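You operate a simulated robot arm through the tools that you are given. There is no shell and no other tool. Be economical: measure what you need, move in short steps, check, and stop when the job is done.

You are at the controls of a simulated two-armed robot. One attempt, no reset.

JOB
Open the drawer under the panel, take the green holed box on the top of the grey bench and put it away in the inside of the drawer under the panel, then shut the panel. Then pull the left drawer of the grey bench open. Do these in the order given.

The check looks at the end state, three seconds after you hand in, the way a careful person would. Anything else that was tipped, shoved, dropped, spilled or broken makes it a failure.

ROBOT AND FRAMES
Two 7-joint arms with fingered hands on one trunk, on a base that drives. Base frame: it is fixed to the floor where the robot stands at the start and does not move with it; the origin is under the middle of the robot, x ahead of it, y to its left, z up. Lengths are in m, angles in degrees, forces in N, time in s.
The left shoulder is at the start at [0.152, 0.125, 1.164], the right one opposite. With the tool pointing down near the work surface each hand reaches from about 0.1 to 0.9 m from the robot's upright axis, wherever it stands, measured 20 degrees to its own side. Places, roughly: drawer under the panel [0.8, -0.1, 0.8]; green holed box [-0.25, 1.75, 0.75]; inside of the drawer under the panel [0.8, -0.2, 0.7]; left drawer of the grey bench [-1.2, 1, 0.7]. Payload 3.7 kg a hand.
The tool frame of a hand sits at the grasp point between the pads (the TCP): z along the fingers, y along the line on which they close. The tips reach 0.025 m beyond it. The gripper opens to 0.088 m. The gripper's body begins 0.029 m behind the TCP. The gripper is a hand of 5 fingers: y runs from the thumb to the fingers, the wrist lies at [-0.013, -0.097, -0.162] in the tool frame, and closing takes about 1.5 s.
Orientation is that of the tool frame in the base frame, as a unit quaternion [x, y, z, w]. With the fingers straight down and the wrist toward the robot, the tool's x, y and z point along [0, 1, 0], [1, 0, 0] and [0, 0, -1] of the base frame.

CONTROLS
- The arms move only by the tool servo_tool. It takes "left_motion", "right_motion" or both (then of equal length, played together; a hand with none holds still); each is a list of rows, each a list of 6 numbers: the shift along the tool's x, y, z in m, then the turn, a rotation vector about the tool's x, y, z in degrees. In form: [[dx, dy, dz, wx, wy, wz], ...]. A call has 1 to 20 rows; each row is the pose to reach, as a shift and turn from the pose commanded when the call began, along the tool's axes at that moment. "left_fingers" and "right_fingers" are, for a hand that has rows, the finger opening in m, from 0 to 0.088, set as the call begins (left out, the last holds). Rows are played at 5 a second. More than 0.05 m and 8.6 degrees between two rows, or a gripper value outside its range, and nothing of the call is played. Where a pose cannot be reached the arm comes as near as it can. A force on the tool above 40 N (or 10 N above the force at the start of the call, whichever is more), or a blocked arm, ends the call early, and 0.2 s more pass. The fingers move at their own pace (about 0.045 m/s each) and stop on an object; they squeeze with about 28 N. The grip force told is the motor's: it shows also when the fingers shut on nothing. Time passes only in rows, and 0.2 s behind the last, so rows that repeat a pose let the fingers close. It gives the time, the measured TCP pose, the force on the tool (base axes), the opening and the grip force at its end, in the units of the frame above (readings bear some noise), with the torque about the TCP (base axes, N m) and any sound that the robot's microphone picked up.
- Cameras (640 x 400 px; columns grow to the right, rows downward): "scene" is now at [0.2498, 0.0011, 1.291]; the picture's right is [0.00, -1.00, 0.00], its down [-0.69, -0.00, -0.72] and it looks along [0.72, 0.00, -0.69] (base axes); focal length 250 px, centre (320, 200). "left" rides on the left gripper at [-0.059, -0.079, -0.105] in its tool frame; the picture's right is [-0.73, -0.32, 0.61], its down [0.62, -0.68, 0.38] and it looks along [0.29, 0.66, 0.70] (tool axes); focal length 234 px, centre (320, 200). "right" rides on the right gripper at [0.059, -0.079, -0.105] in its tool frame; the picture's right is [-0.73, 0.32, -0.61], its down [-0.62, -0.68, 0.38] and it looks along [-0.29, 0.66, 0.70] (tool axes); focal length 234 px, centre (320, 200). There is no depth. A picture from a camera that has moved, and an enlarged one, comes with that camera's place and axes in the base frame and with its lens.
- camera(camera): a new picture of that camera. No time passes.
- slide_trunk(by): slides the trunk up (or, below 0, down) by that many m; the arms and the scene camera ride with it, the base frame stays. It gives what a move gives, with no picture.
- drive_base(legs): drives the robot by 1 to 6 legs, each [ahead, left, turn to the left] in m, m and degrees, along the robot's own axes; the way and the turn of a leg run together, so that a leg with both is an arc; at most 1.5 m and 180 degrees a leg. The arms and the cameras ride along, it lands a little off, and it stops where it bumps. It gives what a move gives.
- curl_fingers(index, middle, ring, little, thumb_bend, thumb_turn, hand): sets how far each is bent, from 0 (flat) to 1 (curled in); at 0.3 the hand is open as for a grip, at 0.7 the pads meet at the TCP. One left out holds its place. A second passes; each finger stops where it meets its share of the squeeze, and holds until it gets a number again. A gripper value or a shape takes the hand back. It gives what a move gives, with no picture; readings hold the bend of each and the force on index, middle, ring, little, thumb and palm. thumb_turn goes from beside the hand (0) to across from the fingers (1), as for a grip.
- hand_shape(shape, hand): the hand has 5 fingers and takes this shape, open, in about a second: jaw (thumb against the fingers, like two jaws); tri (thumb and two fingers); tip (a fingertip pinch); poke (one finger out to press); point (the index stretched); flat (the hand flat); cup (the hand cupped); fist (a fist). The gripper value then closes the fingers along that shape, each until it touches; the sizes above hold for jaw. It gives what a move gives, with no picture.
- turn_head(pan, tilt): turns the head with the scene camera to pan (to the left, within 80 degrees either way) and tilt (down, from -29 to 69), counted from straight ahead of the robot. It gives what a move gives.
- inspect(camera, box): a new picture of the part [left, top, right, bottom] of that camera's present view, enlarged. No time passes.
- sign_off(): hands the job in; it is judged then, once.

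Go step by step. Nothing tells you exact positions but the pictures and the camera data: compare them with the known pose of the tool, close in by small moves and look again before you grip or let go. The budget is 165 turns and 122 pictures, counting those below and the enlarged ones. Unless the task says otherwise, let go and move clear before handing in, and close with one line.

The tools are called after "Emit:" by a JSON object that holds its "fn" and its "kwargs". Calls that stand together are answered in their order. servo_tool: Moves the arms, as the interface text tells. Its arguments: {"type":"object","properties":{"left_motion":{"type":"array","items":{"type":"array","items":{"type":"number"}}},"left_fingers":{"type":"number"},"right_motion":{"type":"array","items":{"type":"array","items":{"type":"number"}}},"right_fingers":{"type":"number"}},"required":[]} The other tools are called the same way: slide_trunk (by) slides the trunk up or down; hand_shape (shape, hand) gives the hand a shape; curl_fingers (index, middle, ring, little, thumb_bend, thumb_turn, hand) moves the fingers one by one; drive_base (legs) drives the base; turn_head (pan, tilt) turns the head that bears the scene camera; camera (camera) takes a picture; inspect (camera, box) takes an enlarged picture of a part of a camera's view; sign_off () hands the job in.

At the start:

```text
clock: 0.0
left_position: [0.5535, 0.2801, 1.0149]
left_tcp_rot: [0.708, 0.707, 0.0, 0.0]
left_ft_force: [0.1, -0.6, 0.0]
left_wrist_torque: [0.0, 0.02, 0.0]
left_width: 0.088
left_finger_force: 0.1
left_shape: jaw
left_bend: [0.3, 0.3, 0.3, 0.3, 0.3, 0.98]
left_finger forces: [0.1, 0.0, 0.1, 0.1, 0.1, 0.1]
right_position: [0.5096, -0.2046, 1.0246]
right_tcp_rot: [0.707, 0.707, -0.001, 0.001]
right_ft_force: [-0.4, 0.2, 0.4]
right_wrist_torque: [-0.04, 0.01, -0.03]
right_width: 0.0878
right_finger_force: 0.1
right_shape: jaw
right_bend: [0.3, 0.3, 0.3, 0.3, 0.3, 0.98]
right_finger forces: [0.1, 0.0, 0.0, 0.0, 0.1, 0.0]
trunk travel left (down, up): [-0.185, 0.231]
robot x, y, heading: [0.0029, -0.0001, 0.1]
head pan, tilt: [0.2, 43.7]
```

scene: 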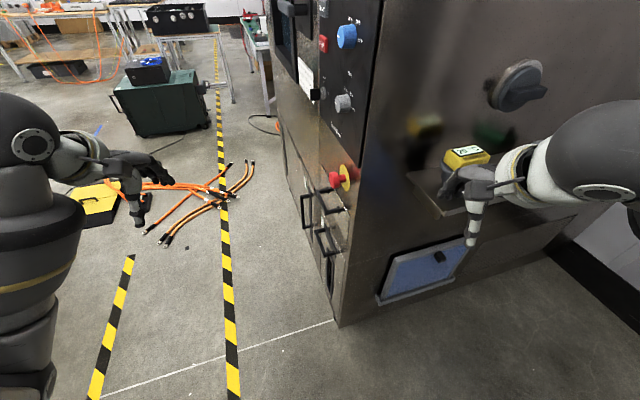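
right: 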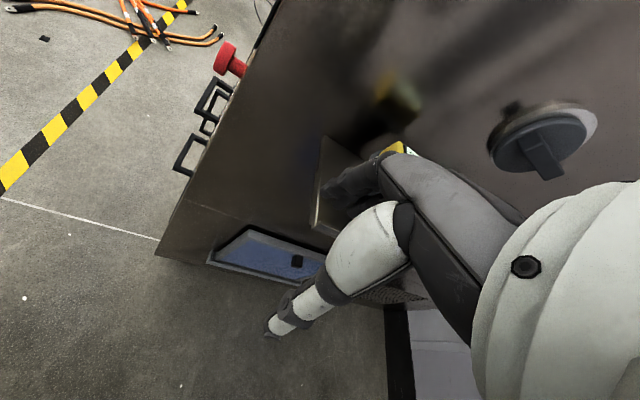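
left: 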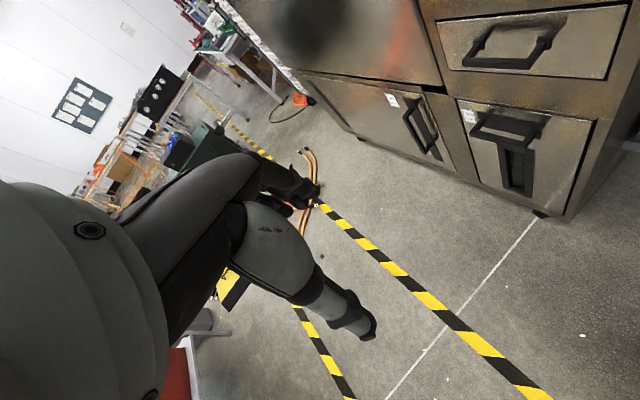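

I see a tall steel cabinet ahead, with a control panel and handles on its left-hand face. I'll look around before I move anything.

Emit:
{"fn": "turn_head", "kwargs": {"pan": 0, "tilt": 15}}

Emit:
{"fn": "camera", "kwargs": {"camera": "scene"}}

Emit:
{"fn": "turn_head", "kwargs": {"pan": 79, "tilt": 35}}

Emit:
{"fn": "camera", "kwargs": {"camera": "scene"}}

```text
clock: 0.9
left_position: [0.5534, 0.2792, 1.0157]
left_tcp_rot: [0.706, 0.708, 0.0, 0.0]
left_ft_force: [0.0, -0.4, 0.7]
left_wrist_torque: [0.03, 0.01, -0.02]
left_width: 0.0878
left_finger_force: 0.2
left_shape: jaw
left_bend: [0.3, 0.3, 0.3, 0.3, 0.3, 0.98]
left_finger forces: [0.0, 0.0, 0.0, 0.1, 0.1, 0.0]
right_position: [0.5086, -0.2063, 1.0252]
right_tcp_rot: [0.707, 0.707, -0.001, 0.0]
right_ft_force: [0.2, 0.6, 0.0]
right_wrist_torque: [-0.01, -0.03, 0.05]
right_width: 0.0879
right_finger_force: 0.0
right_shape: jaw
right_bend: [0.3, 0.3, 0.3, 0.3, 0.3, 0.98]
right_finger forces: [0.0, 0.0, 0.0, 0.0, 0.1, 0.0]
trunk travel left (down, up): [-0.185, 0.231]
robot x, y, heading: [0.0019, -0.001, 0.2]
head pan, tilt: [0.0, 15.0]
```

```text
118 pictures are left
camera scene: at [0.2609, 0.0008, 1.3358], right [0.0, -1.0, 0.0], down [-0.26, 0.0, -0.97], along [0.97, 0.0, -0.26], focal length 250 px, centre (320, 200)
```

scene: 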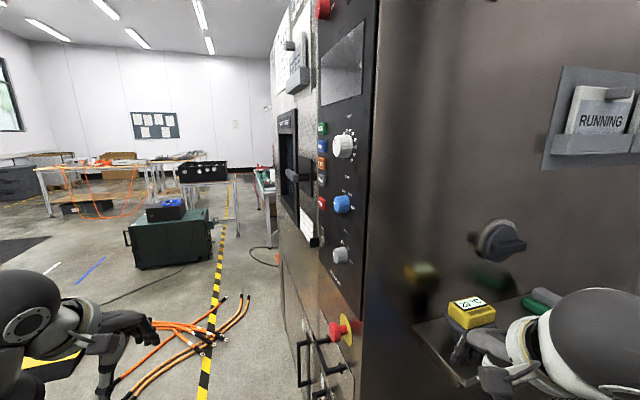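

```text
clock: 2.5
left_position: [0.5538, 0.2787, 1.0158]
left_tcp_rot: [0.708, 0.706, 0.001, 0.0]
left_ft_force: [-1.1, -0.1, 0.0]
left_wrist_torque: [0.0, -0.02, 0.03]
left_width: 0.0879
left_finger_force: 0.1
left_shape: jaw
left_bend: [0.3, 0.3, 0.3, 0.3, 0.3, 0.98]
left_finger forces: [0.0, 0.0, 0.0, 0.0, 0.1, 0.0]
right_position: [0.5089, -0.2069, 1.0247]
right_tcp_rot: [0.707, 0.707, 0.0, -0.001]
right_ft_force: [0.3, -0.8, 0.1]
right_wrist_torque: [0.02, -0.02, 0.03]
right_width: 0.0876
right_finger_force: 0.1
right_shape: jaw
right_bend: [0.3, 0.3, 0.3, 0.3, 0.3, 0.98]
right_finger forces: [0.0, 0.1, 0.1, 0.1, 0.0, 0.0]
trunk travel left (down, up): [-0.185, 0.231]
robot x, y, heading: [0.0011, 0.0003, 0.1]
head pan, tilt: [79.0, 35.0]
```

```text
117 pictures are left
camera scene: at [0.1843, 0.0872, 1.3039], right [0.98, -0.19, 0.0], down [-0.11, -0.56, -0.82], along [0.16, 0.8, -0.57], focal length 250 px, centre (320, 200)
```

scene: 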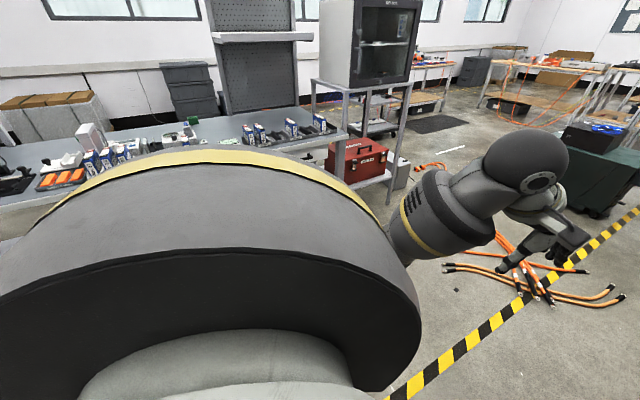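

The panel cabinet's drawer face points to +y, with its corner near (0.71, -0.08). The bench stands to my left. I'll sidestep left and turn right to face the drawers.

Emit:
{"fn": "drive_base", "kwargs": {"legs": [[-0.05, 0.62, 0], [0, 0, -90]]}}

Emit:
{"fn": "turn_head", "kwargs": {"pan": 60, "tilt": 40}}

Emit:
{"fn": "camera", "kwargs": {"camera": "scene"}}

```text
clock: 9.6
left_position: [0.2753, 0.096, 1.0155]
left_tcp_rot: [0.999, 0.04, 0.0, 0.0]
left_ft_force: [0.6, 0.0, -0.3]
left_wrist_torque: [0.0, -0.03, -0.01]
left_width: 0.0878
left_finger_force: 0.2
left_shape: jaw
left_bend: [0.3, 0.3, 0.3, 0.3, 0.3, 0.98]
left_finger forces: [0.1, 0.0, 0.1, 0.1, 0.0, 0.1]
right_position: [-0.2132, 0.1016, 1.0248]
right_tcp_rot: [0.999, 0.041, 0.001, 0.0]
right_ft_force: [0.6, -0.1, -0.6]
right_wrist_torque: [-0.02, 0.01, 0.0]
right_width: 0.0878
right_finger_force: 0.1
right_shape: jaw
right_bend: [0.3, 0.3, 0.3, 0.3, 0.3, 0.98]
right_finger forces: [0.0, 0.0, 0.0, 0.1, 0.1, 0.1]
trunk travel left (down, up): [-0.185, 0.231]
robot x, y, heading: [-0.0508, 0.6247, -85.2]
head pan, tilt: [79.0, 35.0]
```

```text
clock: 10.4
left_position: [0.2748, 0.0969, 1.015]
left_tcp_rot: [0.999, 0.041, 0.0, 0.0]
left_ft_force: [-0.1, -0.1, 0.0]
left_wrist_torque: [0.01, 0.0, 0.0]
left_width: 0.0879
left_finger_force: 0.2
left_shape: jaw
left_bend: [0.3, 0.3, 0.3, 0.3, 0.3, 0.98]
left_finger forces: [0.0, 0.0, 0.0, 0.0, 0.0, 0.1]
right_position: [-0.2128, 0.1031, 1.0261]
right_tcp_rot: [0.999, 0.041, 0.0, 0.0]
right_ft_force: [-0.1, 1.2, -0.4]
right_wrist_torque: [0.0, 0.01, -0.01]
right_width: 0.0875
right_finger_force: 0.1
right_shape: jaw
right_bend: [0.3, 0.3, 0.3, 0.3, 0.3, 0.98]
right_finger forces: [0.1, 0.1, 0.0, 0.0, 0.0, 0.0]
trunk travel left (down, up): [-0.185, 0.231]
robot x, y, heading: [-0.0514, 0.6243, -85.5]
head pan, tilt: [60.0, 40.0]
```

```text
116 pictures are left
camera scene: at [0.0418, 0.4231, 1.2964], right [-0.43, -0.9, 0.0], down [-0.58, 0.27, -0.77], along [0.69, -0.33, -0.64], focal length 250 px, centre (320, 200)
```

scene: 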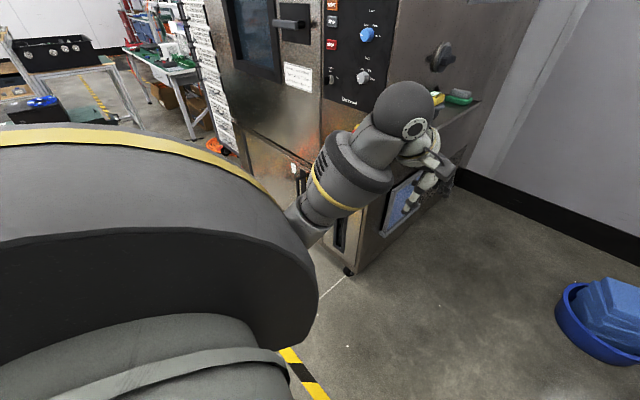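

The way to +x is clear, so I'll finish the turn and slide left until I'm in front of the drawers.

Emit:
{"fn": "drive_base", "kwargs": {"legs": [[-0.06, 0, -4.5], [0, 0.8, 0]]}}

Emit:
{"fn": "turn_head", "kwargs": {"pan": 0, "tilt": 45}}

Emit:
{"fn": "camera", "kwargs": {"camera": "scene"}}

```text
clock: 15.2
left_position: [1.0248, 0.1348, 1.0151]
left_tcp_rot: [1.0, 0.0, 0.0, 0.001]
left_ft_force: [0.4, 0.4, -0.2]
left_wrist_torque: [0.01, -0.01, 0.0]
left_width: 0.0876
left_finger_force: 0.0
left_shape: jaw
left_bend: [0.3, 0.3, 0.3, 0.3, 0.3, 0.98]
left_finger forces: [0.0, 0.1, 0.0, 0.0, 0.0, 0.1]
right_position: [0.5391, 0.1789, 1.0249]
right_tcp_rot: [1.0, 0.0, 0.0, 0.0]
right_ft_force: [1.2, -1.1, -0.5]
right_wrist_torque: [0.02, 0.0, 0.02]
right_width: 0.0876
right_finger_force: 0.1
right_shape: jaw
right_bend: [0.3, 0.3, 0.3, 0.3, 0.3, 0.98]
right_finger forces: [0.0, 0.1, 0.0, 0.1, 0.0, 0.1]
trunk travel left (down, up): [-0.185, 0.231]
robot x, y, heading: [0.7421, 0.6899, -89.8]
head pan, tilt: [60.0, 40.0]
```

```text
clock: 16.6
left_position: [1.0245, 0.1339, 1.0147]
left_tcp_rot: [1.0, 0.001, -0.001, -0.001]
left_ft_force: [0.3, -0.3, 0.7]
left_wrist_torque: [0.0, -0.01, -0.03]
left_width: 0.0875
left_finger_force: 0.0
left_shape: jaw
left_bend: [0.3, 0.3, 0.3, 0.3, 0.3, 0.98]
left_finger forces: [0.0, 0.0, 0.1, 0.0, 0.1, 0.0]
right_position: [0.5393, 0.1794, 1.0252]
right_tcp_rot: [1.0, 0.001, 0.001, 0.0]
right_ft_force: [0.4, -0.2, -0.4]
right_wrist_torque: [0.02, -0.05, -0.03]
right_width: 0.0876
right_finger_force: 0.0
right_shape: jaw
right_bend: [0.3, 0.3, 0.3, 0.3, 0.3, 0.98]
right_finger forces: [0.0, 0.0, 0.0, 0.1, 0.0, 0.1]
trunk travel left (down, up): [-0.185, 0.231]
robot x, y, heading: [0.7447, 0.686, -89.9]
head pan, tilt: [0.0, 45.0]
```

```text
115 pictures are left
camera scene: at [0.7449, 0.4398, 1.2891], right [-1.0, 0.0, 0.0], down [0.0, 0.71, -0.71], along [0.0, -0.71, -0.71], focal length 250 px, centre (320, 200)
```

scene: 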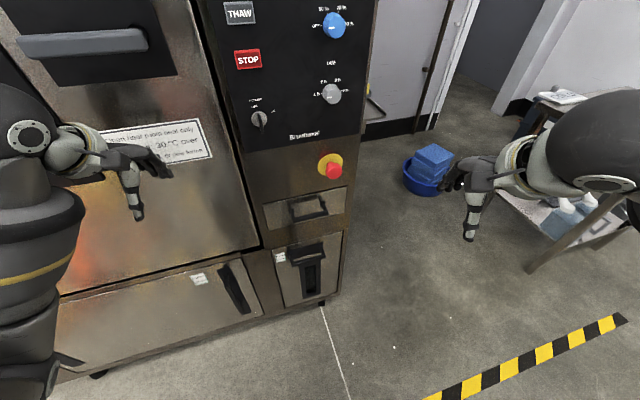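

The top drawer under the panel has its handle at about (0.77, -0.05, 0.77). I'll take a closer look.

Emit:
{"fn": "inspect", "kwargs": {"camera": "scene", "box": [240, 140, 380, 320]}}

Emit:
{"fn": "camera", "kwargs": {"camera": "right"}}

Emit:
{"fn": "turn_head", "kwargs": {"pan": 0, "tilt": -10}}

Emit:
{"fn": "camera", "kwargs": {"camera": "scene"}}

```text
2.22 times, centred on (310, 230) of scene
camera zoom: at [0.7449, 0.4398, 1.2891], right [-1.0, 0.0, 0.0], down [0.0, 0.71, -0.71], along [0.0, -0.71, -0.71], focal length 554 px, centre (342, 133)
```

zoom: 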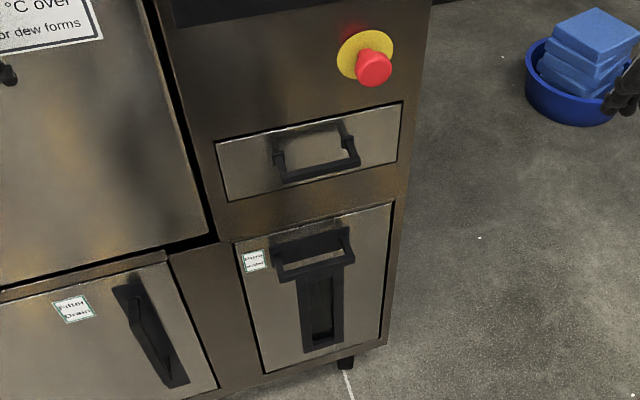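

```text
113 pictures are left
camera right: at [0.5973, 0.2591, 1.1301], right [-0.73, -0.32, 0.61], down [-0.62, 0.68, -0.38], along [-0.29, -0.66, -0.7], focal length 234 px, centre (320, 200)
```

right: 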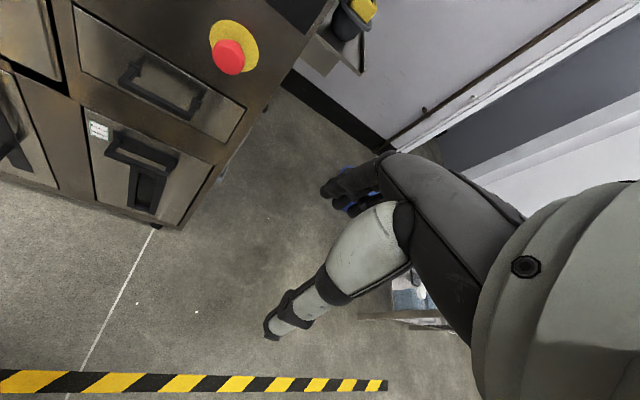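

```text
clock: 17.8
left_position: [1.0248, 0.136, 1.0145]
left_tcp_rot: [1.0, 0.001, -0.001, 0.0]
left_ft_force: [-0.2, 0.4, 0.0]
left_wrist_torque: [0.0, -0.03, 0.03]
left_width: 0.0877
left_finger_force: 0.1
left_shape: jaw
left_bend: [0.3, 0.3, 0.3, 0.3, 0.3, 0.98]
left_finger forces: [0.0, 0.1, 0.0, 0.0, 0.0, 0.1]
right_position: [0.5391, 0.1793, 1.024]
right_tcp_rot: [1.0, 0.001, 0.0, 0.0]
right_ft_force: [-0.3, -0.3, 0.8]
right_wrist_torque: [-0.01, -0.03, -0.01]
right_width: 0.0878
right_finger_force: 0.0
right_shape: jaw
right_bend: [0.3, 0.3, 0.3, 0.3, 0.3, 0.98]
right_finger forces: [0.0, 0.0, 0.1, 0.0, 0.0, 0.0]
trunk travel left (down, up): [-0.185, 0.231]
robot x, y, heading: [0.7443, 0.6859, -89.8]
head pan, tilt: [0.0, -10.0]
```

```text
112 pictures are left
camera scene: at [0.7449, 0.4367, 1.3752], right [-1.0, 0.0, 0.0], down [0.0, -0.17, -0.98], along [0.0, -0.98, 0.17], focal length 250 px, centre (320, 200)
```

scene: 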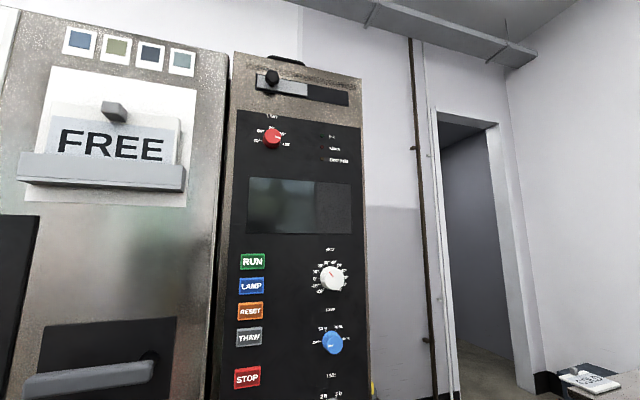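

The two views put the handle bar at about (0.774, -0.01, 0.777). The cabinet face is yawed about 17°, so I'll turn square to it with the handle on my left-hand side.

Emit:
{"fn": "drive_base", "kwargs": {"legs": [[0, -0.337, 0], [0, 0, 16.9]]}}

Emit:
{"fn": "turn_head", "kwargs": {"pan": 15, "tilt": 40}}

Emit:
{"fn": "hand_shape", "kwargs": {"hand": "left", "shape": "tri"}}

Emit:
{"fn": "camera", "kwargs": {"camera": "scene"}}

Emit:
{"fn": "camera", "kwargs": {"camera": "left"}}

```text
clock: 21.0
left_position: [0.8308, 0.2414, 1.0147]
left_tcp_rot: [0.989, 0.148, 0.0, 0.0]
left_ft_force: [0.5, 0.0, -0.5]
left_wrist_torque: [0.0, 0.02, -0.01]
left_width: 0.0877
left_finger_force: 0.1
left_shape: jaw
left_bend: [0.3, 0.3, 0.3, 0.3, 0.3, 0.98]
left_finger forces: [0.0, 0.0, 0.0, 0.0, 0.0, 0.0]
right_position: [0.3546, 0.1408, 1.0241]
right_tcp_rot: [0.989, 0.149, 0.0, 0.0]
right_ft_force: [0.9, -0.4, 0.1]
right_wrist_torque: [0.03, 0.04, -0.02]
right_width: 0.0879
right_finger_force: 0.1
right_shape: jaw
right_bend: [0.3, 0.3, 0.3, 0.3, 0.3, 0.98]
right_finger forces: [0.1, 0.0, 0.1, 0.1, 0.0, 0.1]
trunk travel left (down, up): [-0.185, 0.231]
robot x, y, heading: [0.3999, 0.6879, -73.1]
head pan, tilt: [0.0, -10.0]
```

```text
clock: 22.2
left_position: [0.8309, 0.2416, 1.0159]
left_tcp_rot: [0.989, 0.149, 0.001, 0.0]
left_ft_force: [0.2, 0.2, 0.5]
left_wrist_torque: [0.0, 0.01, 0.01]
left_width: 0.0876
left_finger_force: 0.1
left_shape: jaw
left_bend: [0.3, 0.3, 0.3, 0.3, 0.3, 0.98]
left_finger forces: [0.0, 0.0, 0.1, 0.1, 0.1, 0.1]
right_position: [0.3529, 0.1415, 1.0249]
right_tcp_rot: [0.989, 0.149, 0.0, 0.0]
right_ft_force: [0.2, 0.1, -0.5]
right_wrist_torque: [0.0, 0.03, -0.03]
right_width: 0.0877
right_finger_force: 0.0
right_shape: jaw
right_bend: [0.3, 0.3, 0.3, 0.3, 0.3, 0.98]
right_finger forces: [0.0, 0.0, 0.1, 0.0, 0.1, 0.0]
trunk travel left (down, up): [-0.185, 0.231]
robot x, y, heading: [0.4014, 0.6891, -73.0]
head pan, tilt: [15.0, 40.0]
```

```text
clock: 23.1
left_position: [0.8292, 0.2402, 1.0156]
left_tcp_rot: [0.989, 0.149, 0.0, 0.0]
left_ft_force: [0.5, 0.2, -0.1]
left_wrist_torque: [0.01, 0.0, 0.01]
left_width: 0.0875
left_finger_force: 0.0
left_shape: tri
left_bend: [0.3, 0.3, 0.99, 0.99, 0.3, 0.98]
left_finger forces: [0.0, 0.0, 0.0, 0.0, 0.0, 0.1]
right_position: [0.3528, 0.141, 1.0255]
right_tcp_rot: [0.989, 0.149, 0.0, 0.0]
right_ft_force: [0.2, -0.6, 0.5]
right_wrist_torque: [0.01, 0.01, 0.03]
right_width: 0.0876
right_finger_force: 0.1
right_shape: jaw
right_bend: [0.3, 0.3, 0.3, 0.3, 0.3, 0.98]
right_finger forces: [0.0, 0.0, 0.0, 0.1, 0.0, 0.0]
trunk travel left (down, up): [-0.185, 0.231]
robot x, y, heading: [0.4021, 0.6887, -73.0]
head pan, tilt: [15.0, 40.0]
```

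```text
111 pictures are left
camera scene: at [0.4948, 0.4562, 1.2964], right [-0.85, -0.53, 0.0], down [-0.34, 0.54, -0.77], along [0.41, -0.65, -0.64], focal length 250 px, centre (320, 200)
```

scene: 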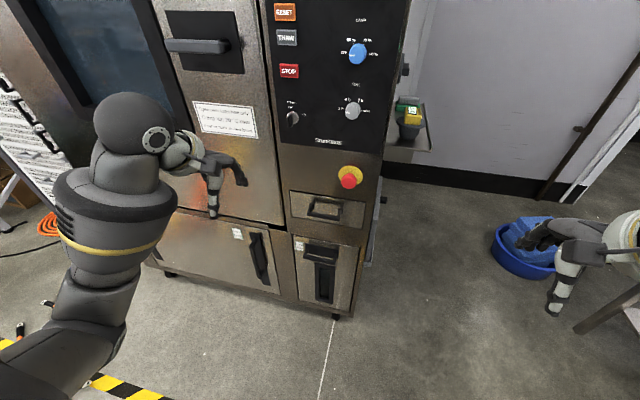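

```text
110 pictures are left
camera left: at [0.7508, 0.2992, 1.1202], right [-0.79, 0.09, -0.61], down [0.4, 0.83, -0.38], along [0.47, -0.54, -0.7], focal length 234 px, centre (320, 200)
```

left: 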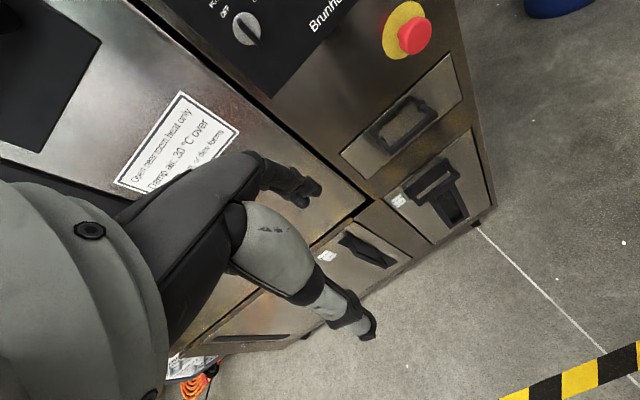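

Both views agree on the handle. I'll draw the left hand back, line it up with the handle and tilt it, then drive a little closer.

Emit:
{"fn": "servo_tool", "kwargs": {"left_motion": [[-0.025, -0.02, 0.01, -8, 0, 0], [-0.05, -0.04, 0.02, -16, 0, 0], [-0.075, -0.06, 0.03, -24, 0, 0], [-0.1, -0.08, 0.04, -32, 0, 0], [-0.124, -0.1, 0.05, -40, 0, 0], [-0.124, -0.1, 0.05, -40, 0, 0]], "left_fingers": 0.045}}

Emit:
{"fn": "drive_base", "kwargs": {"legs": [[0.14, 0, 0]]}}

Emit:
{"fn": "camera", "kwargs": {"camera": "left"}}

Emit:
{"fn": "camera", "kwargs": {"camera": "scene"}}

```text
clock: 24.5
left_position: [0.694, 0.2521, 0.9122]
left_tcp_rot: [0.929, 0.139, 0.05, 0.339]
left_ft_force: [-0.1, -0.8, 0.1]
left_wrist_torque: [-0.01, -0.02, -0.01]
left_width: 0.0452
left_finger_force: 0.1
left_shape: tri
left_bend: [0.74, 0.44, 0.99, 0.99, 0.69, 1.0]
left_finger forces: [0.1, 0.0, 0.1, 0.0, 0.1, 0.0]
left hand out of reach, approached as far as the arm can: row 2, 3, 4, 5, 6
right_position: [0.3545, 0.1405, 1.0253]
right_tcp_rot: [0.989, 0.148, 0.0, 0.0]
right_ft_force: [0.2, 0.7, 0.2]
right_wrist_torque: [-0.01, 0.0, 0.01]
right_width: 0.0879
right_finger_force: 0.0
right_shape: jaw
right_bend: [0.3, 0.3, 0.3, 0.3, 0.3, 0.98]
right_finger forces: [0.0, 0.1, 0.0, 0.1, 0.0, 0.0]
trunk travel left (down, up): [-0.185, 0.231]
robot x, y, heading: [0.4006, 0.6862, -72.8]
head pan, tilt: [15.0, 40.0]
```

```text
clock: 25.8
left_position: [0.7344, 0.1179, 0.9123]
left_tcp_rot: [0.93, 0.139, 0.05, 0.338]
left_ft_force: [-0.1, -0.3, 0.7]
left_wrist_torque: [-0.01, 0.0, 0.0]
left_width: 0.0452
left_finger_force: 0.1
left_shape: tri
left_bend: [0.74, 0.44, 0.99, 0.99, 0.69, 1.0]
left_finger forces: [0.0, 0.0, 0.0, 0.1, 0.0, 0.0]
right_position: [0.3934, 0.0063, 1.0244]
right_tcp_rot: [0.989, 0.147, -0.001, 0.0]
right_ft_force: [0.4, -1.1, 0.0]
right_wrist_torque: [0.02, 0.01, -0.02]
right_width: 0.0877
right_finger_force: 0.1
right_shape: jaw
right_bend: [0.3, 0.3, 0.3, 0.3, 0.3, 0.98]
right_finger forces: [0.0, 0.0, 0.0, 0.1, 0.0, 0.1]
trunk travel left (down, up): [-0.185, 0.231]
robot x, y, heading: [0.441, 0.5514, -73.0]
head pan, tilt: [15.0, 40.0]
```

```text
109 pictures are left
camera left: at [0.6416, 0.2224, 0.9419], right [-0.65, -0.35, -0.67], down [0.52, 0.45, -0.73], along [0.56, -0.82, -0.11], focal length 234 px, centre (320, 200)
```

left: 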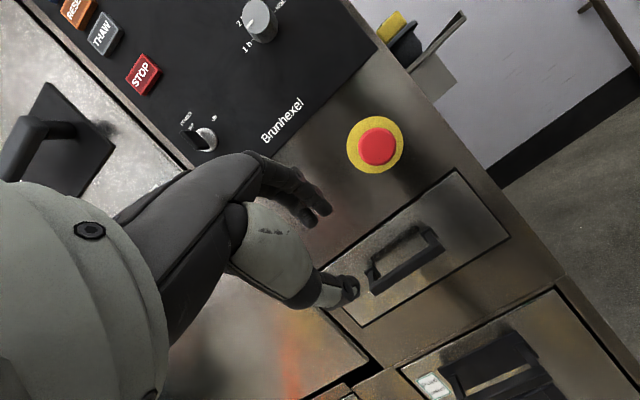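

```text
108 pictures are left
camera scene: at [0.5359, 0.3205, 1.2962], right [-0.85, -0.53, 0.0], down [-0.34, 0.55, -0.77], along [0.41, -0.65, -0.64], focal length 250 px, centre (320, 200)
```

scene: 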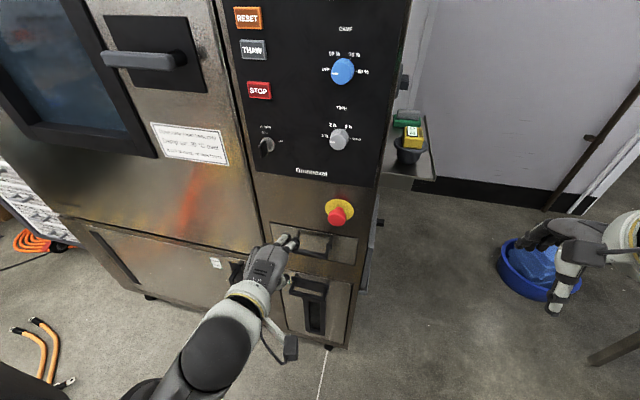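

The hand is lined up with the handle and about 0.2 m short along the fingers. I'll move most of the way and look.

Emit:
{"fn": "servo_tool", "kwargs": {"left_motion": [[0, 0.01, 0.03, 0, 0, 0], [0, 0.02, 0.06, 0, 0, 0], [0, 0.025, 0.09, 0, 0, 0], [0, 0.025, 0.12, 0, 0, 0], [0, 0.025, 0.12, 0, 0, 0]]}}

Emit:
{"fn": "camera", "kwargs": {"camera": "left"}}

Emit:
{"fn": "inspect", "kwargs": {"camera": "scene", "box": [200, 160, 400, 320]}}

```text
clock: 27.0
left_position: [0.7638, 0.0269, 0.8347]
left_tcp_rot: [0.929, 0.139, 0.051, 0.338]
left_ft_force: [-0.9, 0.2, 0.0]
left_wrist_torque: [0.03, 0.0, -0.03]
left_width: 0.0452
left_finger_force: 0.0
left_shape: tri
left_bend: [0.74, 0.44, 0.99, 0.99, 0.69, 1.0]
left_finger forces: [0.1, 0.0, 0.1, 0.0, 0.0, 0.0]
right_position: [0.3938, 0.0052, 1.0246]
right_tcp_rot: [0.989, 0.148, 0.0, -0.001]
right_ft_force: [-0.1, 0.4, -0.4]
right_wrist_torque: [0.0, -0.01, 0.04]
right_width: 0.0879
right_finger_force: 0.2
right_shape: jaw
right_bend: [0.3, 0.3, 0.3, 0.3, 0.3, 0.98]
right_finger forces: [0.1, 0.0, 0.0, 0.1, 0.0, 0.0]
trunk travel left (down, up): [-0.185, 0.231]
robot x, y, heading: [0.4435, 0.5523, -73.2]
head pan, tilt: [15.0, 40.0]
```

```text
107 pictures are left
camera left: at [0.6695, 0.1321, 0.8638], right [-0.65, -0.35, -0.67], down [0.52, 0.45, -0.73], along [0.56, -0.82, -0.11], focal length 234 px, centre (320, 200)
```

left: 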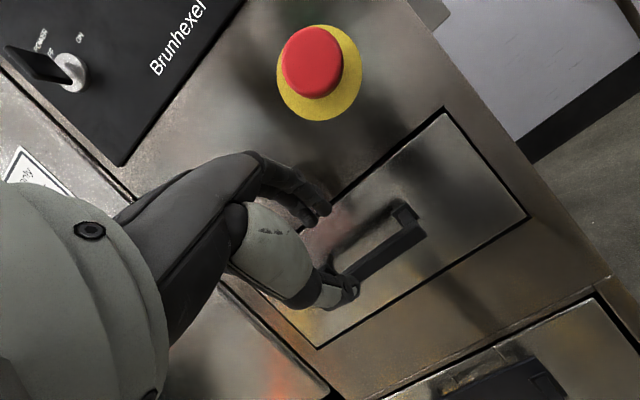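

```text
2.50 times, centred on (300, 240) of scene
camera zoom: at [0.5357, 0.3215, 1.2964], right [-0.85, -0.53, 0.0], down [-0.34, 0.55, -0.77], along [0.41, -0.65, -0.64], focal length 624 px, centre (370, 100)
```

zoom: 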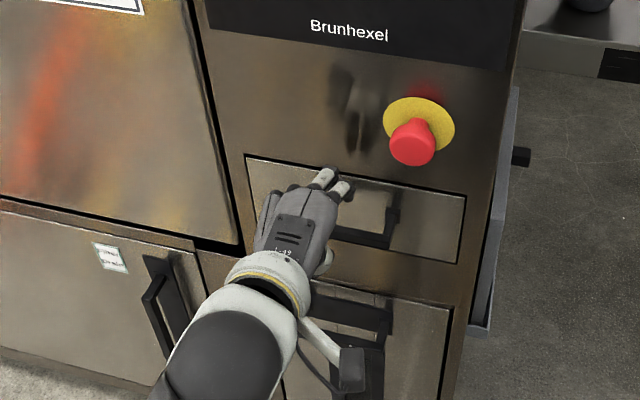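

The bar is about 0.07 m ahead and centred between the fingers. I'll narrow the fingers and go in gently so that the bar sits between the pads.

Emit:
{"fn": "servo_tool", "kwargs": {"left_motion": [[-0.002, -0.004, 0.0, 0, 0, 0], [-0.002, -0.005, 0.015, 0, 0, 0], [-0.002, -0.005, 0.03, 0, 0, 0], [-0.002, -0.005, 0.04, 0, 0, 0], [-0.002, -0.005, 0.05, 0, 0, 0], [-0.002, -0.005, 0.057, 0, 0, 0], [-0.002, -0.005, 0.057, 0, 0, 0]], "left_fingers": 0.034}}

Emit:
{"fn": "camera", "kwargs": {"camera": "left"}}

Emit:
{"fn": "inspect", "kwargs": {"camera": "scene", "box": [240, 180, 360, 280]}}

```text
clock: 28.6
left_position: [0.7694, -0.0039, 0.7902]
left_tcp_rot: [0.929, 0.138, 0.05, 0.339]
left_ft_force: [-3.2, 12.7, 4.1]
left_wrist_torque: [-0.21, -0.11, 0.12]
left_width: 0.0317
left_finger_force: 0.0
left_shape: tri
left_bend: [0.75, 0.55, 0.99, 0.99, 0.72, 1.0]
left_finger forces: [2.7, 11.1, 0.0, 0.0, 0.0, 0.0]
right_position: [0.3934, 0.0082, 1.0262]
right_tcp_rot: [0.989, 0.149, 0.0, 0.001]
right_ft_force: [0.5, 0.2, -1.0]
right_wrist_torque: [0.03, 0.0, 0.02]
right_width: 0.0874
right_finger_force: 0.0
right_shape: jaw
right_bend: [0.3, 0.3, 0.3, 0.3, 0.3, 0.98]
right_finger forces: [0.0, 0.0, 0.0, 0.0, 0.0, 0.0]
trunk travel left (down, up): [-0.185, 0.231]
robot x, y, heading: [0.444, 0.5515, -72.9]
head pan, tilt: [15.0, 40.0]
```

```text
105 pictures are left
camera left: at [0.677, 0.1014, 0.82], right [-0.65, -0.35, -0.67], down [0.52, 0.44, -0.73], along [0.56, -0.82, -0.11], focal length 234 px, centre (320, 200)
```

left: 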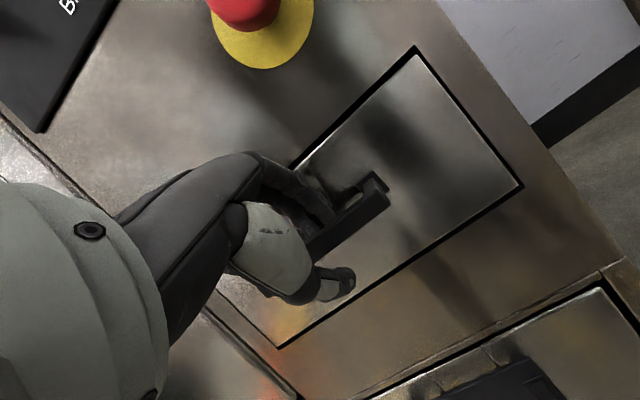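

```text
4.00 times, centred on (300, 230) of scene
camera zoom: at [0.5351, 0.3231, 1.2967], right [-0.85, -0.53, 0.0], down [-0.34, 0.54, -0.77], along [0.41, -0.65, -0.64], focal length 998 px, centre (400, 80)
```

zoom: 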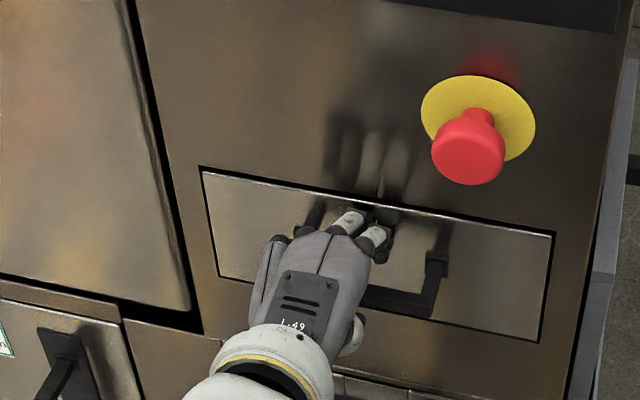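

The fingers are behind the bar and the thumb is in front of it, with the fingertips just touching the face. I'll ease off a few mm and close.

Emit:
{"fn": "servo_tool", "kwargs": {"left_motion": [[0, 0, -0.004, 0, 0, 0], [0, 0, -0.004, 0, 0, 0], [0, 0, -0.004, 0, 0, 0], [0, 0, -0.004, 0, 0, 0], [0, 0, -0.004, 0, 0, 0], [0, 0, -0.004, 0, 0, 0]], "left_fingers": 0.0}}

Emit:
{"fn": "camera", "kwargs": {"camera": "left"}}

```text
clock: 30.0
left_position: [0.7709, -0.0011, 0.7873]
left_tcp_rot: [0.932, 0.139, 0.049, 0.332]
left_ft_force: [-4.4, 13.3, -26.8]
left_wrist_torque: [0.02, 0.0, -0.05]
left_width: 0.0087
left_finger_force: 28.0
left_shape: tri
left_bend: [0.75, 0.73, 1.0, 1.0, 0.73, 1.0]
left_finger forces: [0.0, 5.1, 0.0, 0.1, 34.5, 0.1]
right_position: [0.3944, 0.006, 1.0238]
right_tcp_rot: [0.989, 0.147, 0.0, -0.001]
right_ft_force: [-0.4, 0.7, 0.0]
right_wrist_torque: [-0.01, 0.01, 0.01]
right_width: 0.0875
right_finger_force: 0.0
right_shape: jaw
right_bend: [0.3, 0.3, 0.3, 0.3, 0.3, 0.98]
right_finger forces: [0.0, 0.0, 0.0, 0.1, 0.1, 0.1]
trunk travel left (down, up): [-0.185, 0.231]
robot x, y, heading: [0.4391, 0.5526, -73.2]
head pan, tilt: [15.0, 40.0]
```

```text
103 pictures are left
camera left: at [0.6771, 0.1034, 0.8182], right [-0.65, -0.34, -0.68], down [0.51, 0.46, -0.73], along [0.56, -0.82, -0.12], focal length 234 px, centre (320, 200)
```

left: 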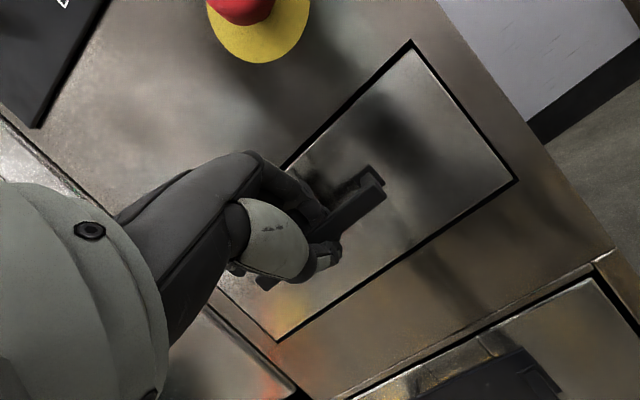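

The bar is held, with the thumb pressing up more than the fingers. I'll even that out with a small shift and start the pull along the drawer's normal.

Emit:
{"fn": "servo_tool", "kwargs": {"left_motion": [[0, -0.003, 0.0, 0, 0, 0], [0, -0.011, -0.006, 0, 0, 0], [0, -0.018, -0.013, 0, 0, 0], [0, -0.026, -0.019, 0, 0, 0], [0, -0.034, -0.026, 0, 0, 0], [0, -0.041, -0.032, 0, 0, 0]]}}

Emit:
{"fn": "camera", "kwargs": {"camera": "scene"}}

```text
clock: 31.4
left_position: [0.7555, 0.0474, 0.7882]
left_tcp_rot: [0.931, 0.14, 0.05, 0.334]
left_ft_force: [1.9, 1.6, -24.9]
left_wrist_torque: [0.0, -0.02, -0.05]
left_width: 0.008
left_finger_force: 28.0
left_shape: tri
left_bend: [0.75, 0.73, 1.0, 1.0, 0.73, 1.0]
left_finger forces: [0.2, 6.5, 0.1, 0.0, 29.8, 0.1]
right_position: [0.3946, 0.0051, 1.0243]
right_tcp_rot: [0.989, 0.147, 0.0, -0.001]
right_ft_force: [0.2, -0.5, 0.1]
right_wrist_torque: [0.03, 0.0, -0.01]
right_width: 0.0876
right_finger_force: 0.1
right_shape: jaw
right_bend: [0.3, 0.3, 0.3, 0.3, 0.3, 0.98]
right_finger forces: [0.0, 0.0, 0.0, 0.0, 0.0, 0.0]
trunk travel left (down, up): [-0.185, 0.231]
robot x, y, heading: [0.4433, 0.5544, -73.1]
head pan, tilt: [15.0, 40.0]
```

```text
102 pictures are left
camera scene: at [0.5372, 0.3195, 1.2958], right [-0.85, -0.53, 0.0], down [-0.34, 0.55, -0.76], along [0.41, -0.65, -0.64], focal length 250 px, centre (320, 200)
```

scene: 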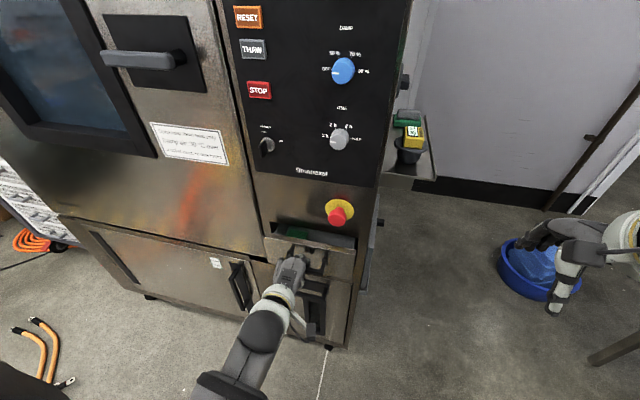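

The drawer is sliding out. I'll keep pulling by backing the base while the hand holds the bar.

Emit:
{"fn": "drive_base", "kwargs": {"legs": [[-0.15, 0, 0]]}}

Emit:
{"fn": "camera", "kwargs": {"camera": "scene"}}

```text
clock: 32.9
left_position: [0.7115, 0.1859, 0.7809]
left_tcp_rot: [0.933, 0.139, 0.05, 0.327]
left_ft_force: [4.1, -9.5, -12.8]
left_wrist_torque: [-0.06, 0.03, 0.02]
left_width: 0.0076
left_finger_force: 27.8
left_shape: tri
left_bend: [0.75, 0.73, 1.0, 1.0, 0.76, 1.0]
left_finger forces: [5.9, 7.9, 0.0, 0.1, 22.7, 0.1]
right_position: [0.3502, 0.1441, 1.0249]
right_tcp_rot: [0.989, 0.147, 0.0, 0.001]
right_ft_force: [1.1, -0.3, -0.6]
right_wrist_torque: [0.01, 0.04, 0.01]
right_width: 0.0877
right_finger_force: 0.0
right_shape: jaw
right_bend: [0.3, 0.3, 0.3, 0.3, 0.3, 0.98]
right_finger forces: [0.0, 0.0, 0.0, 0.1, 0.1, 0.0]
trunk travel left (down, up): [-0.185, 0.231]
robot x, y, heading: [0.4004, 0.6914, -72.8]
head pan, tilt: [15.0, 40.0]
stopped in leg 1: the force on the tool passed its limit (the readings are from after the stop); the commanded pose is now the measured one
```

```text
101 pictures are left
camera scene: at [0.4935, 0.4586, 1.2962], right [-0.85, -0.53, 0.0], down [-0.34, 0.55, -0.77], along [0.4, -0.65, -0.64], focal length 250 px, centre (320, 200)
```

scene: 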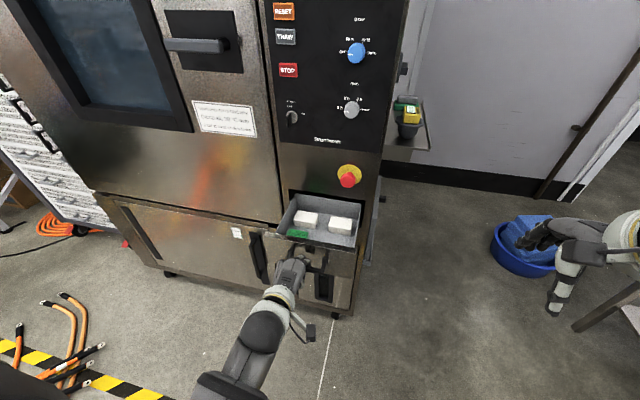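

The drawer is out about 0.19 m and has met its stop. I'll check the interior.

Emit:
{"fn": "inspect", "kwargs": {"camera": "scene", "box": [260, 170, 390, 270]}}

Emit:
{"fn": "camera", "kwargs": {"camera": "left"}}

```text
4.00 times, centred on (325, 220) of scene
camera zoom: at [0.4935, 0.4586, 1.2962], right [-0.85, -0.53, 0.0], down [-0.34, 0.55, -0.77], along [0.4, -0.65, -0.64], focal length 998 px, centre (300, 120)
```

zoom: 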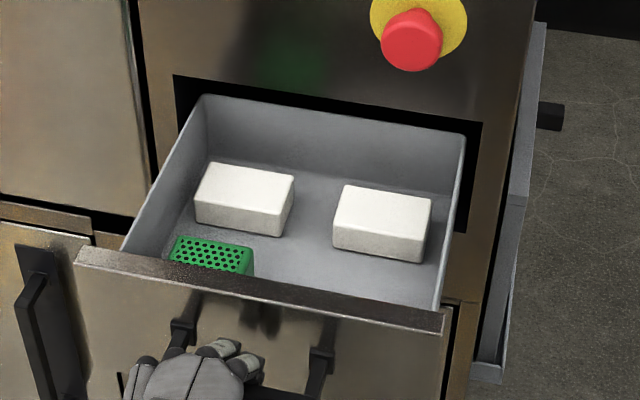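

```text
99 pictures are left
camera left: at [0.6178, 0.2906, 0.8139], right [-0.66, -0.33, -0.68], down [0.51, 0.46, -0.72], along [0.55, -0.82, -0.13], focal length 234 px, centre (320, 200)
```

left: 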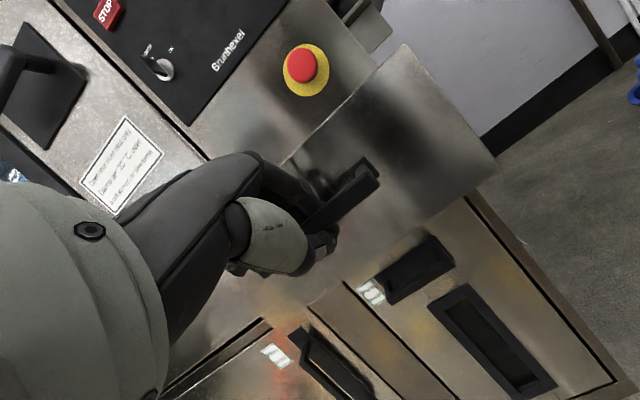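

There are two white boxes and a similar green box inside, leaving free space at the front right. I'll release the handle and back out the way I came.

Emit:
{"fn": "servo_tool", "kwargs": {"left_motion": [[0, 0, 0, 0, 0, 0], [0, 0, 0, 0, 0, 0], [0, 0, 0, 0, 0, 0], [0, 0, -0.015, 0, 0, 0], [0, 0, -0.03, 0, 0, 0], [0, 0, -0.05, 0, 0, 0], [0, 0, -0.08, 0, 0, 0], [0, 0, -0.11, 0, 0, 0], [0, 0, -0.14, 0, 0, 0]], "left_fingers": 0.034}}

Emit:
{"fn": "camera", "kwargs": {"camera": "scene"}}

```text
clock: 34.9
left_position: [0.6865, 0.2706, 0.8967]
left_tcp_rot: [0.932, 0.139, 0.05, 0.33]
left_ft_force: [-0.5, -1.3, -0.5]
left_wrist_torque: [0.0, -0.04, -0.04]
left_width: 0.0337
left_finger_force: 0.0
left_shape: tri
left_bend: [0.74, 0.5, 0.99, 0.99, 0.73, 1.0]
left_finger forces: [0.1, 0.0, 0.1, 0.0, 0.0, 0.0]
right_position: [0.3489, 0.1456, 1.0259]
right_tcp_rot: [0.989, 0.147, 0.0, 0.001]
right_ft_force: [-0.2, 0.2, -0.3]
right_wrist_torque: [0.03, 0.0, 0.01]
right_width: 0.0876
right_finger_force: 0.1
right_shape: jaw
right_bend: [0.3, 0.3, 0.3, 0.3, 0.3, 0.98]
right_finger forces: [0.0, 0.0, 0.1, 0.1, 0.0, 0.1]
trunk travel left (down, up): [-0.185, 0.231]
robot x, y, heading: [0.4005, 0.6881, -72.8]
head pan, tilt: [15.0, 40.0]
```

```text
98 pictures are left
camera scene: at [0.4927, 0.4606, 1.2965], right [-0.85, -0.53, 0.0], down [-0.34, 0.55, -0.77], along [0.4, -0.65, -0.64], focal length 250 px, centre (320, 200)
```

scene: 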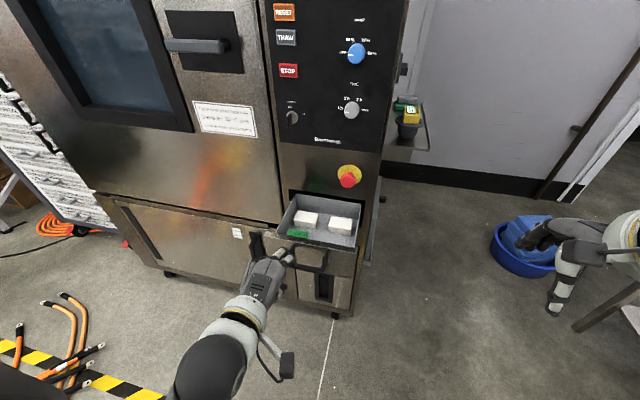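

The drawer stays open. I'll straighten the left hand, open it, sidestep away from the drawer, and look at the bench.

Emit:
{"fn": "servo_tool", "kwargs": {"left_motion": [[0, -0.02, -0.01, 8, 0, 0], [0, -0.03, -0.02, 16, 0, 0], [0, -0.04, -0.03, 24, 0, 0], [0, -0.05, -0.04, 32, 0, 0], [0, -0.05, -0.05, 39, 0, 0]]}}

Emit:
{"fn": "hand_shape", "kwargs": {"hand": "left", "shape": "jaw"}}

Emit:
{"fn": "drive_base", "kwargs": {"legs": [[-0.05, -0.45, 0]]}}

Emit:
{"fn": "turn_head", "kwargs": {"pan": -75, "tilt": 35}}

Emit:
{"fn": "camera", "kwargs": {"camera": "scene"}}

```text
clock: 36.1
left_position: [0.6688, 0.2835, 0.8772]
left_tcp_rot: [0.989, 0.147, 0.001, -0.001]
left_ft_force: [0.6, -0.8, -1.0]
left_wrist_torque: [-0.01, -0.02, -0.01]
left_width: 0.0339
left_finger_force: 0.0
left_shape: tri
left_bend: [0.74, 0.49, 0.99, 0.99, 0.73, 1.0]
left_finger forces: [0.0, 0.0, 0.1, 0.1, 0.0, 0.0]
left hand out of reach, approached as far as the arm can: row 1, 2, 3, 4, 5
right_position: [0.35, 0.1445, 1.0236]
right_tcp_rot: [0.989, 0.147, 0.0, 0.0]
right_ft_force: [0.1, 0.8, -0.1]
right_wrist_torque: [0.03, 0.01, 0.01]
right_width: 0.0877
right_finger_force: 0.1
right_shape: jaw
right_bend: [0.3, 0.3, 0.3, 0.3, 0.3, 0.98]
right_finger forces: [0.0, 0.0, 0.0, 0.1, 0.0, 0.0]
trunk travel left (down, up): [-0.185, 0.231]
robot x, y, heading: [0.4003, 0.6944, -73.0]
head pan, tilt: [15.0, 40.0]
```

```text
clock: 37.0
left_position: [0.6695, 0.2825, 0.8766]
left_tcp_rot: [0.989, 0.148, 0.001, 0.0]
left_ft_force: [-0.4, -0.1, 0.4]
left_wrist_torque: [0.0, -0.01, -0.01]
left_width: 0.0879
left_finger_force: 0.0
left_shape: jaw
left_bend: [0.3, 0.3, 0.3, 0.3, 0.3, 0.98]
left_finger forces: [0.1, 0.0, 0.0, 0.1, 0.1, 0.0]
right_position: [0.3508, 0.1453, 1.0244]
right_tcp_rot: [0.989, 0.147, -0.001, 0.0]
right_ft_force: [0.6, -0.8, 0.1]
right_wrist_torque: [0.0, 0.04, 0.02]
right_width: 0.0875
right_finger_force: 0.2
right_shape: jaw
right_bend: [0.3, 0.3, 0.3, 0.3, 0.3, 0.98]
right_finger forces: [0.0, 0.1, 0.0, 0.1, 0.0, 0.0]
trunk travel left (down, up): [-0.185, 0.231]
robot x, y, heading: [0.4009, 0.6909, -72.9]
head pan, tilt: [15.0, 40.0]
```

```text
clock: 39.7
left_position: [0.2146, 0.2002, 0.8773]
left_tcp_rot: [0.99, 0.14, 0.001, 0.0]
left_ft_force: [-1.6, 0.5, 0.4]
left_wrist_torque: [-0.01, 0.02, 0.03]
left_width: 0.0878
left_finger_force: 0.1
left_shape: jaw
left_bend: [0.3, 0.3, 0.3, 0.3, 0.3, 0.98]
left_finger forces: [0.0, 0.0, 0.0, 0.0, 0.0, 0.0]
right_position: [-0.1066, 0.066, 1.0253]
right_tcp_rot: [0.99, 0.139, 0.0, 0.0]
right_ft_force: [-0.3, -0.4, -0.7]
right_wrist_torque: [0.01, -0.03, -0.02]
right_width: 0.0878
right_finger_force: 0.2
right_shape: jaw
right_bend: [0.3, 0.3, 0.3, 0.3, 0.3, 0.98]
right_finger forces: [0.1, 0.0, 0.0, 0.0, 0.0, 0.0]
trunk travel left (down, up): [-0.185, 0.231]
robot x, y, heading: [-0.0499, 0.6101, -74.0]
head pan, tilt: [15.0, 40.0]
```

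```text
clock: 41.4
left_position: [0.215, 0.1999, 0.8775]
left_tcp_rot: [0.99, 0.139, 0.001, -0.001]
left_ft_force: [0.0, 0.2, -0.5]
left_wrist_torque: [-0.01, 0.0, -0.03]
left_width: 0.0876
left_finger_force: 0.2
left_shape: jaw
left_bend: [0.3, 0.3, 0.3, 0.3, 0.3, 0.98]
left_finger forces: [0.1, 0.0, 0.0, 0.0, 0.1, 0.0]
right_position: [-0.1049, 0.0672, 1.0238]
right_tcp_rot: [0.99, 0.138, -0.001, 0.0]
right_ft_force: [-1.0, 0.3, -0.2]
right_wrist_torque: [-0.01, 0.0, 0.01]
right_width: 0.0874
right_finger_force: 0.0
right_shape: jaw
right_bend: [0.3, 0.3, 0.3, 0.3, 0.3, 0.98]
right_finger forces: [0.0, 0.1, 0.0, 0.1, 0.0, 0.0]
trunk travel left (down, up): [-0.185, 0.231]
robot x, y, heading: [-0.0433, 0.6142, -73.8]
head pan, tilt: [-75.0, 35.0]
```

```text
97 pictures are left
camera scene: at [-0.0769, 0.4069, 1.3039], right [-0.52, 0.86, 0.0], down [0.49, 0.3, -0.82], along [-0.7, -0.42, -0.57], focal length 250 px, centre (320, 200)
```

scene: 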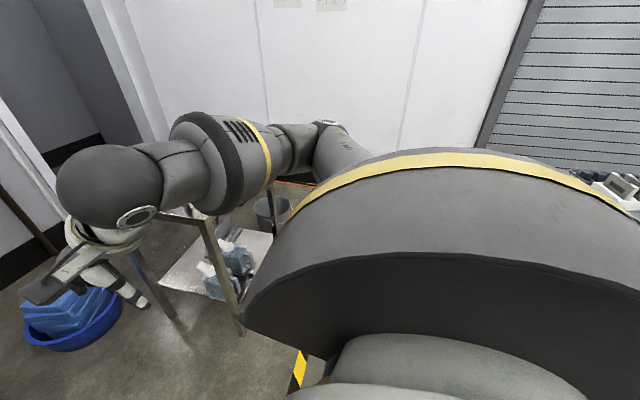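

A side table stands to my right, well outside the turning circle. I'll turn right in stages towards the bench and look.

Emit:
{"fn": "drive_base", "kwargs": {"legs": [[0, 0, -75]]}}

Emit:
{"fn": "turn_head", "kwargs": {"pan": -50, "tilt": 30}}

Emit:
{"fn": "camera", "kwargs": {"camera": "scene"}}

```text
clock: 45.0
left_position: [-0.3852, 0.2581, 0.8772]
left_tcp_rot: [0.867, -0.499, 0.001, 0.0]
left_ft_force: [0.6, -0.1, 0.0]
left_wrist_torque: [-0.02, -0.01, -0.01]
left_width: 0.0876
left_finger_force: 0.1
left_shape: jaw
left_bend: [0.3, 0.3, 0.3, 0.3, 0.3, 0.98]
left_finger forces: [0.1, 0.1, 0.0, 0.0, 0.0, 0.0]
right_position: [-0.5902, 0.5366, 1.0248]
right_tcp_rot: [0.866, -0.499, 0.0, 0.0]
right_ft_force: [-0.6, 0.3, -0.5]
right_wrist_torque: [0.01, 0.03, 0.0]
right_width: 0.0876
right_finger_force: 0.0
right_shape: jaw
right_bend: [0.3, 0.3, 0.3, 0.3, 0.3, 0.98]
right_finger forces: [0.1, 0.0, 0.0, 0.1, 0.1, 0.0]
trunk travel left (down, up): [-0.185, 0.231]
robot x, y, heading: [-0.0471, 0.6088, -149.8]
head pan, tilt: [-75.0, 35.0]
```

```text
clock: 45.9
left_position: [-0.3846, 0.2574, 0.8773]
left_tcp_rot: [0.867, -0.499, 0.001, 0.0]
left_ft_force: [-0.2, -0.9, 0.2]
left_wrist_torque: [-0.01, -0.02, 0.01]
left_width: 0.0875
left_finger_force: 0.1
left_shape: jaw
left_bend: [0.3, 0.3, 0.3, 0.3, 0.3, 0.98]
left_finger forces: [0.0, 0.0, 0.0, 0.0, 0.1, 0.0]
right_position: [-0.5915, 0.5365, 1.0251]
right_tcp_rot: [0.866, -0.5, 0.0, 0.001]
right_ft_force: [0.6, -0.1, -0.2]
right_wrist_torque: [0.02, 0.01, 0.01]
right_width: 0.0877
right_finger_force: 0.0
right_shape: jaw
right_bend: [0.3, 0.3, 0.3, 0.3, 0.3, 0.98]
right_finger forces: [0.0, 0.0, 0.1, 0.0, 0.0, 0.0]
trunk travel left (down, up): [-0.185, 0.231]
robot x, y, heading: [-0.0489, 0.6137, -149.8]
head pan, tilt: [-50.0, 30.0]
```

```text
96 pictures are left
camera scene: at [-0.2776, 0.5603, 1.3117], right [0.34, 0.94, 0.0], down [0.47, -0.17, -0.87], along [-0.81, 0.3, -0.5], focal length 250 px, centre (320, 200)
```

scene: 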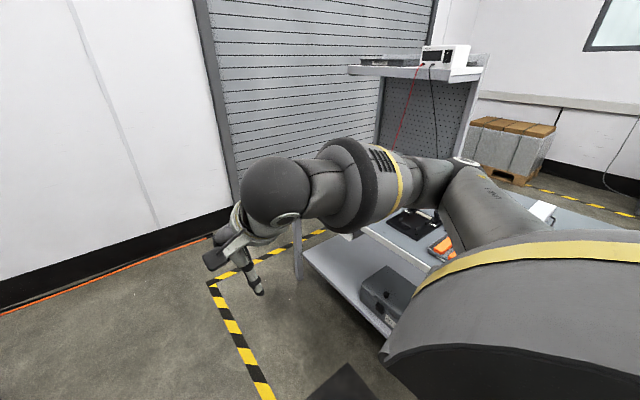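

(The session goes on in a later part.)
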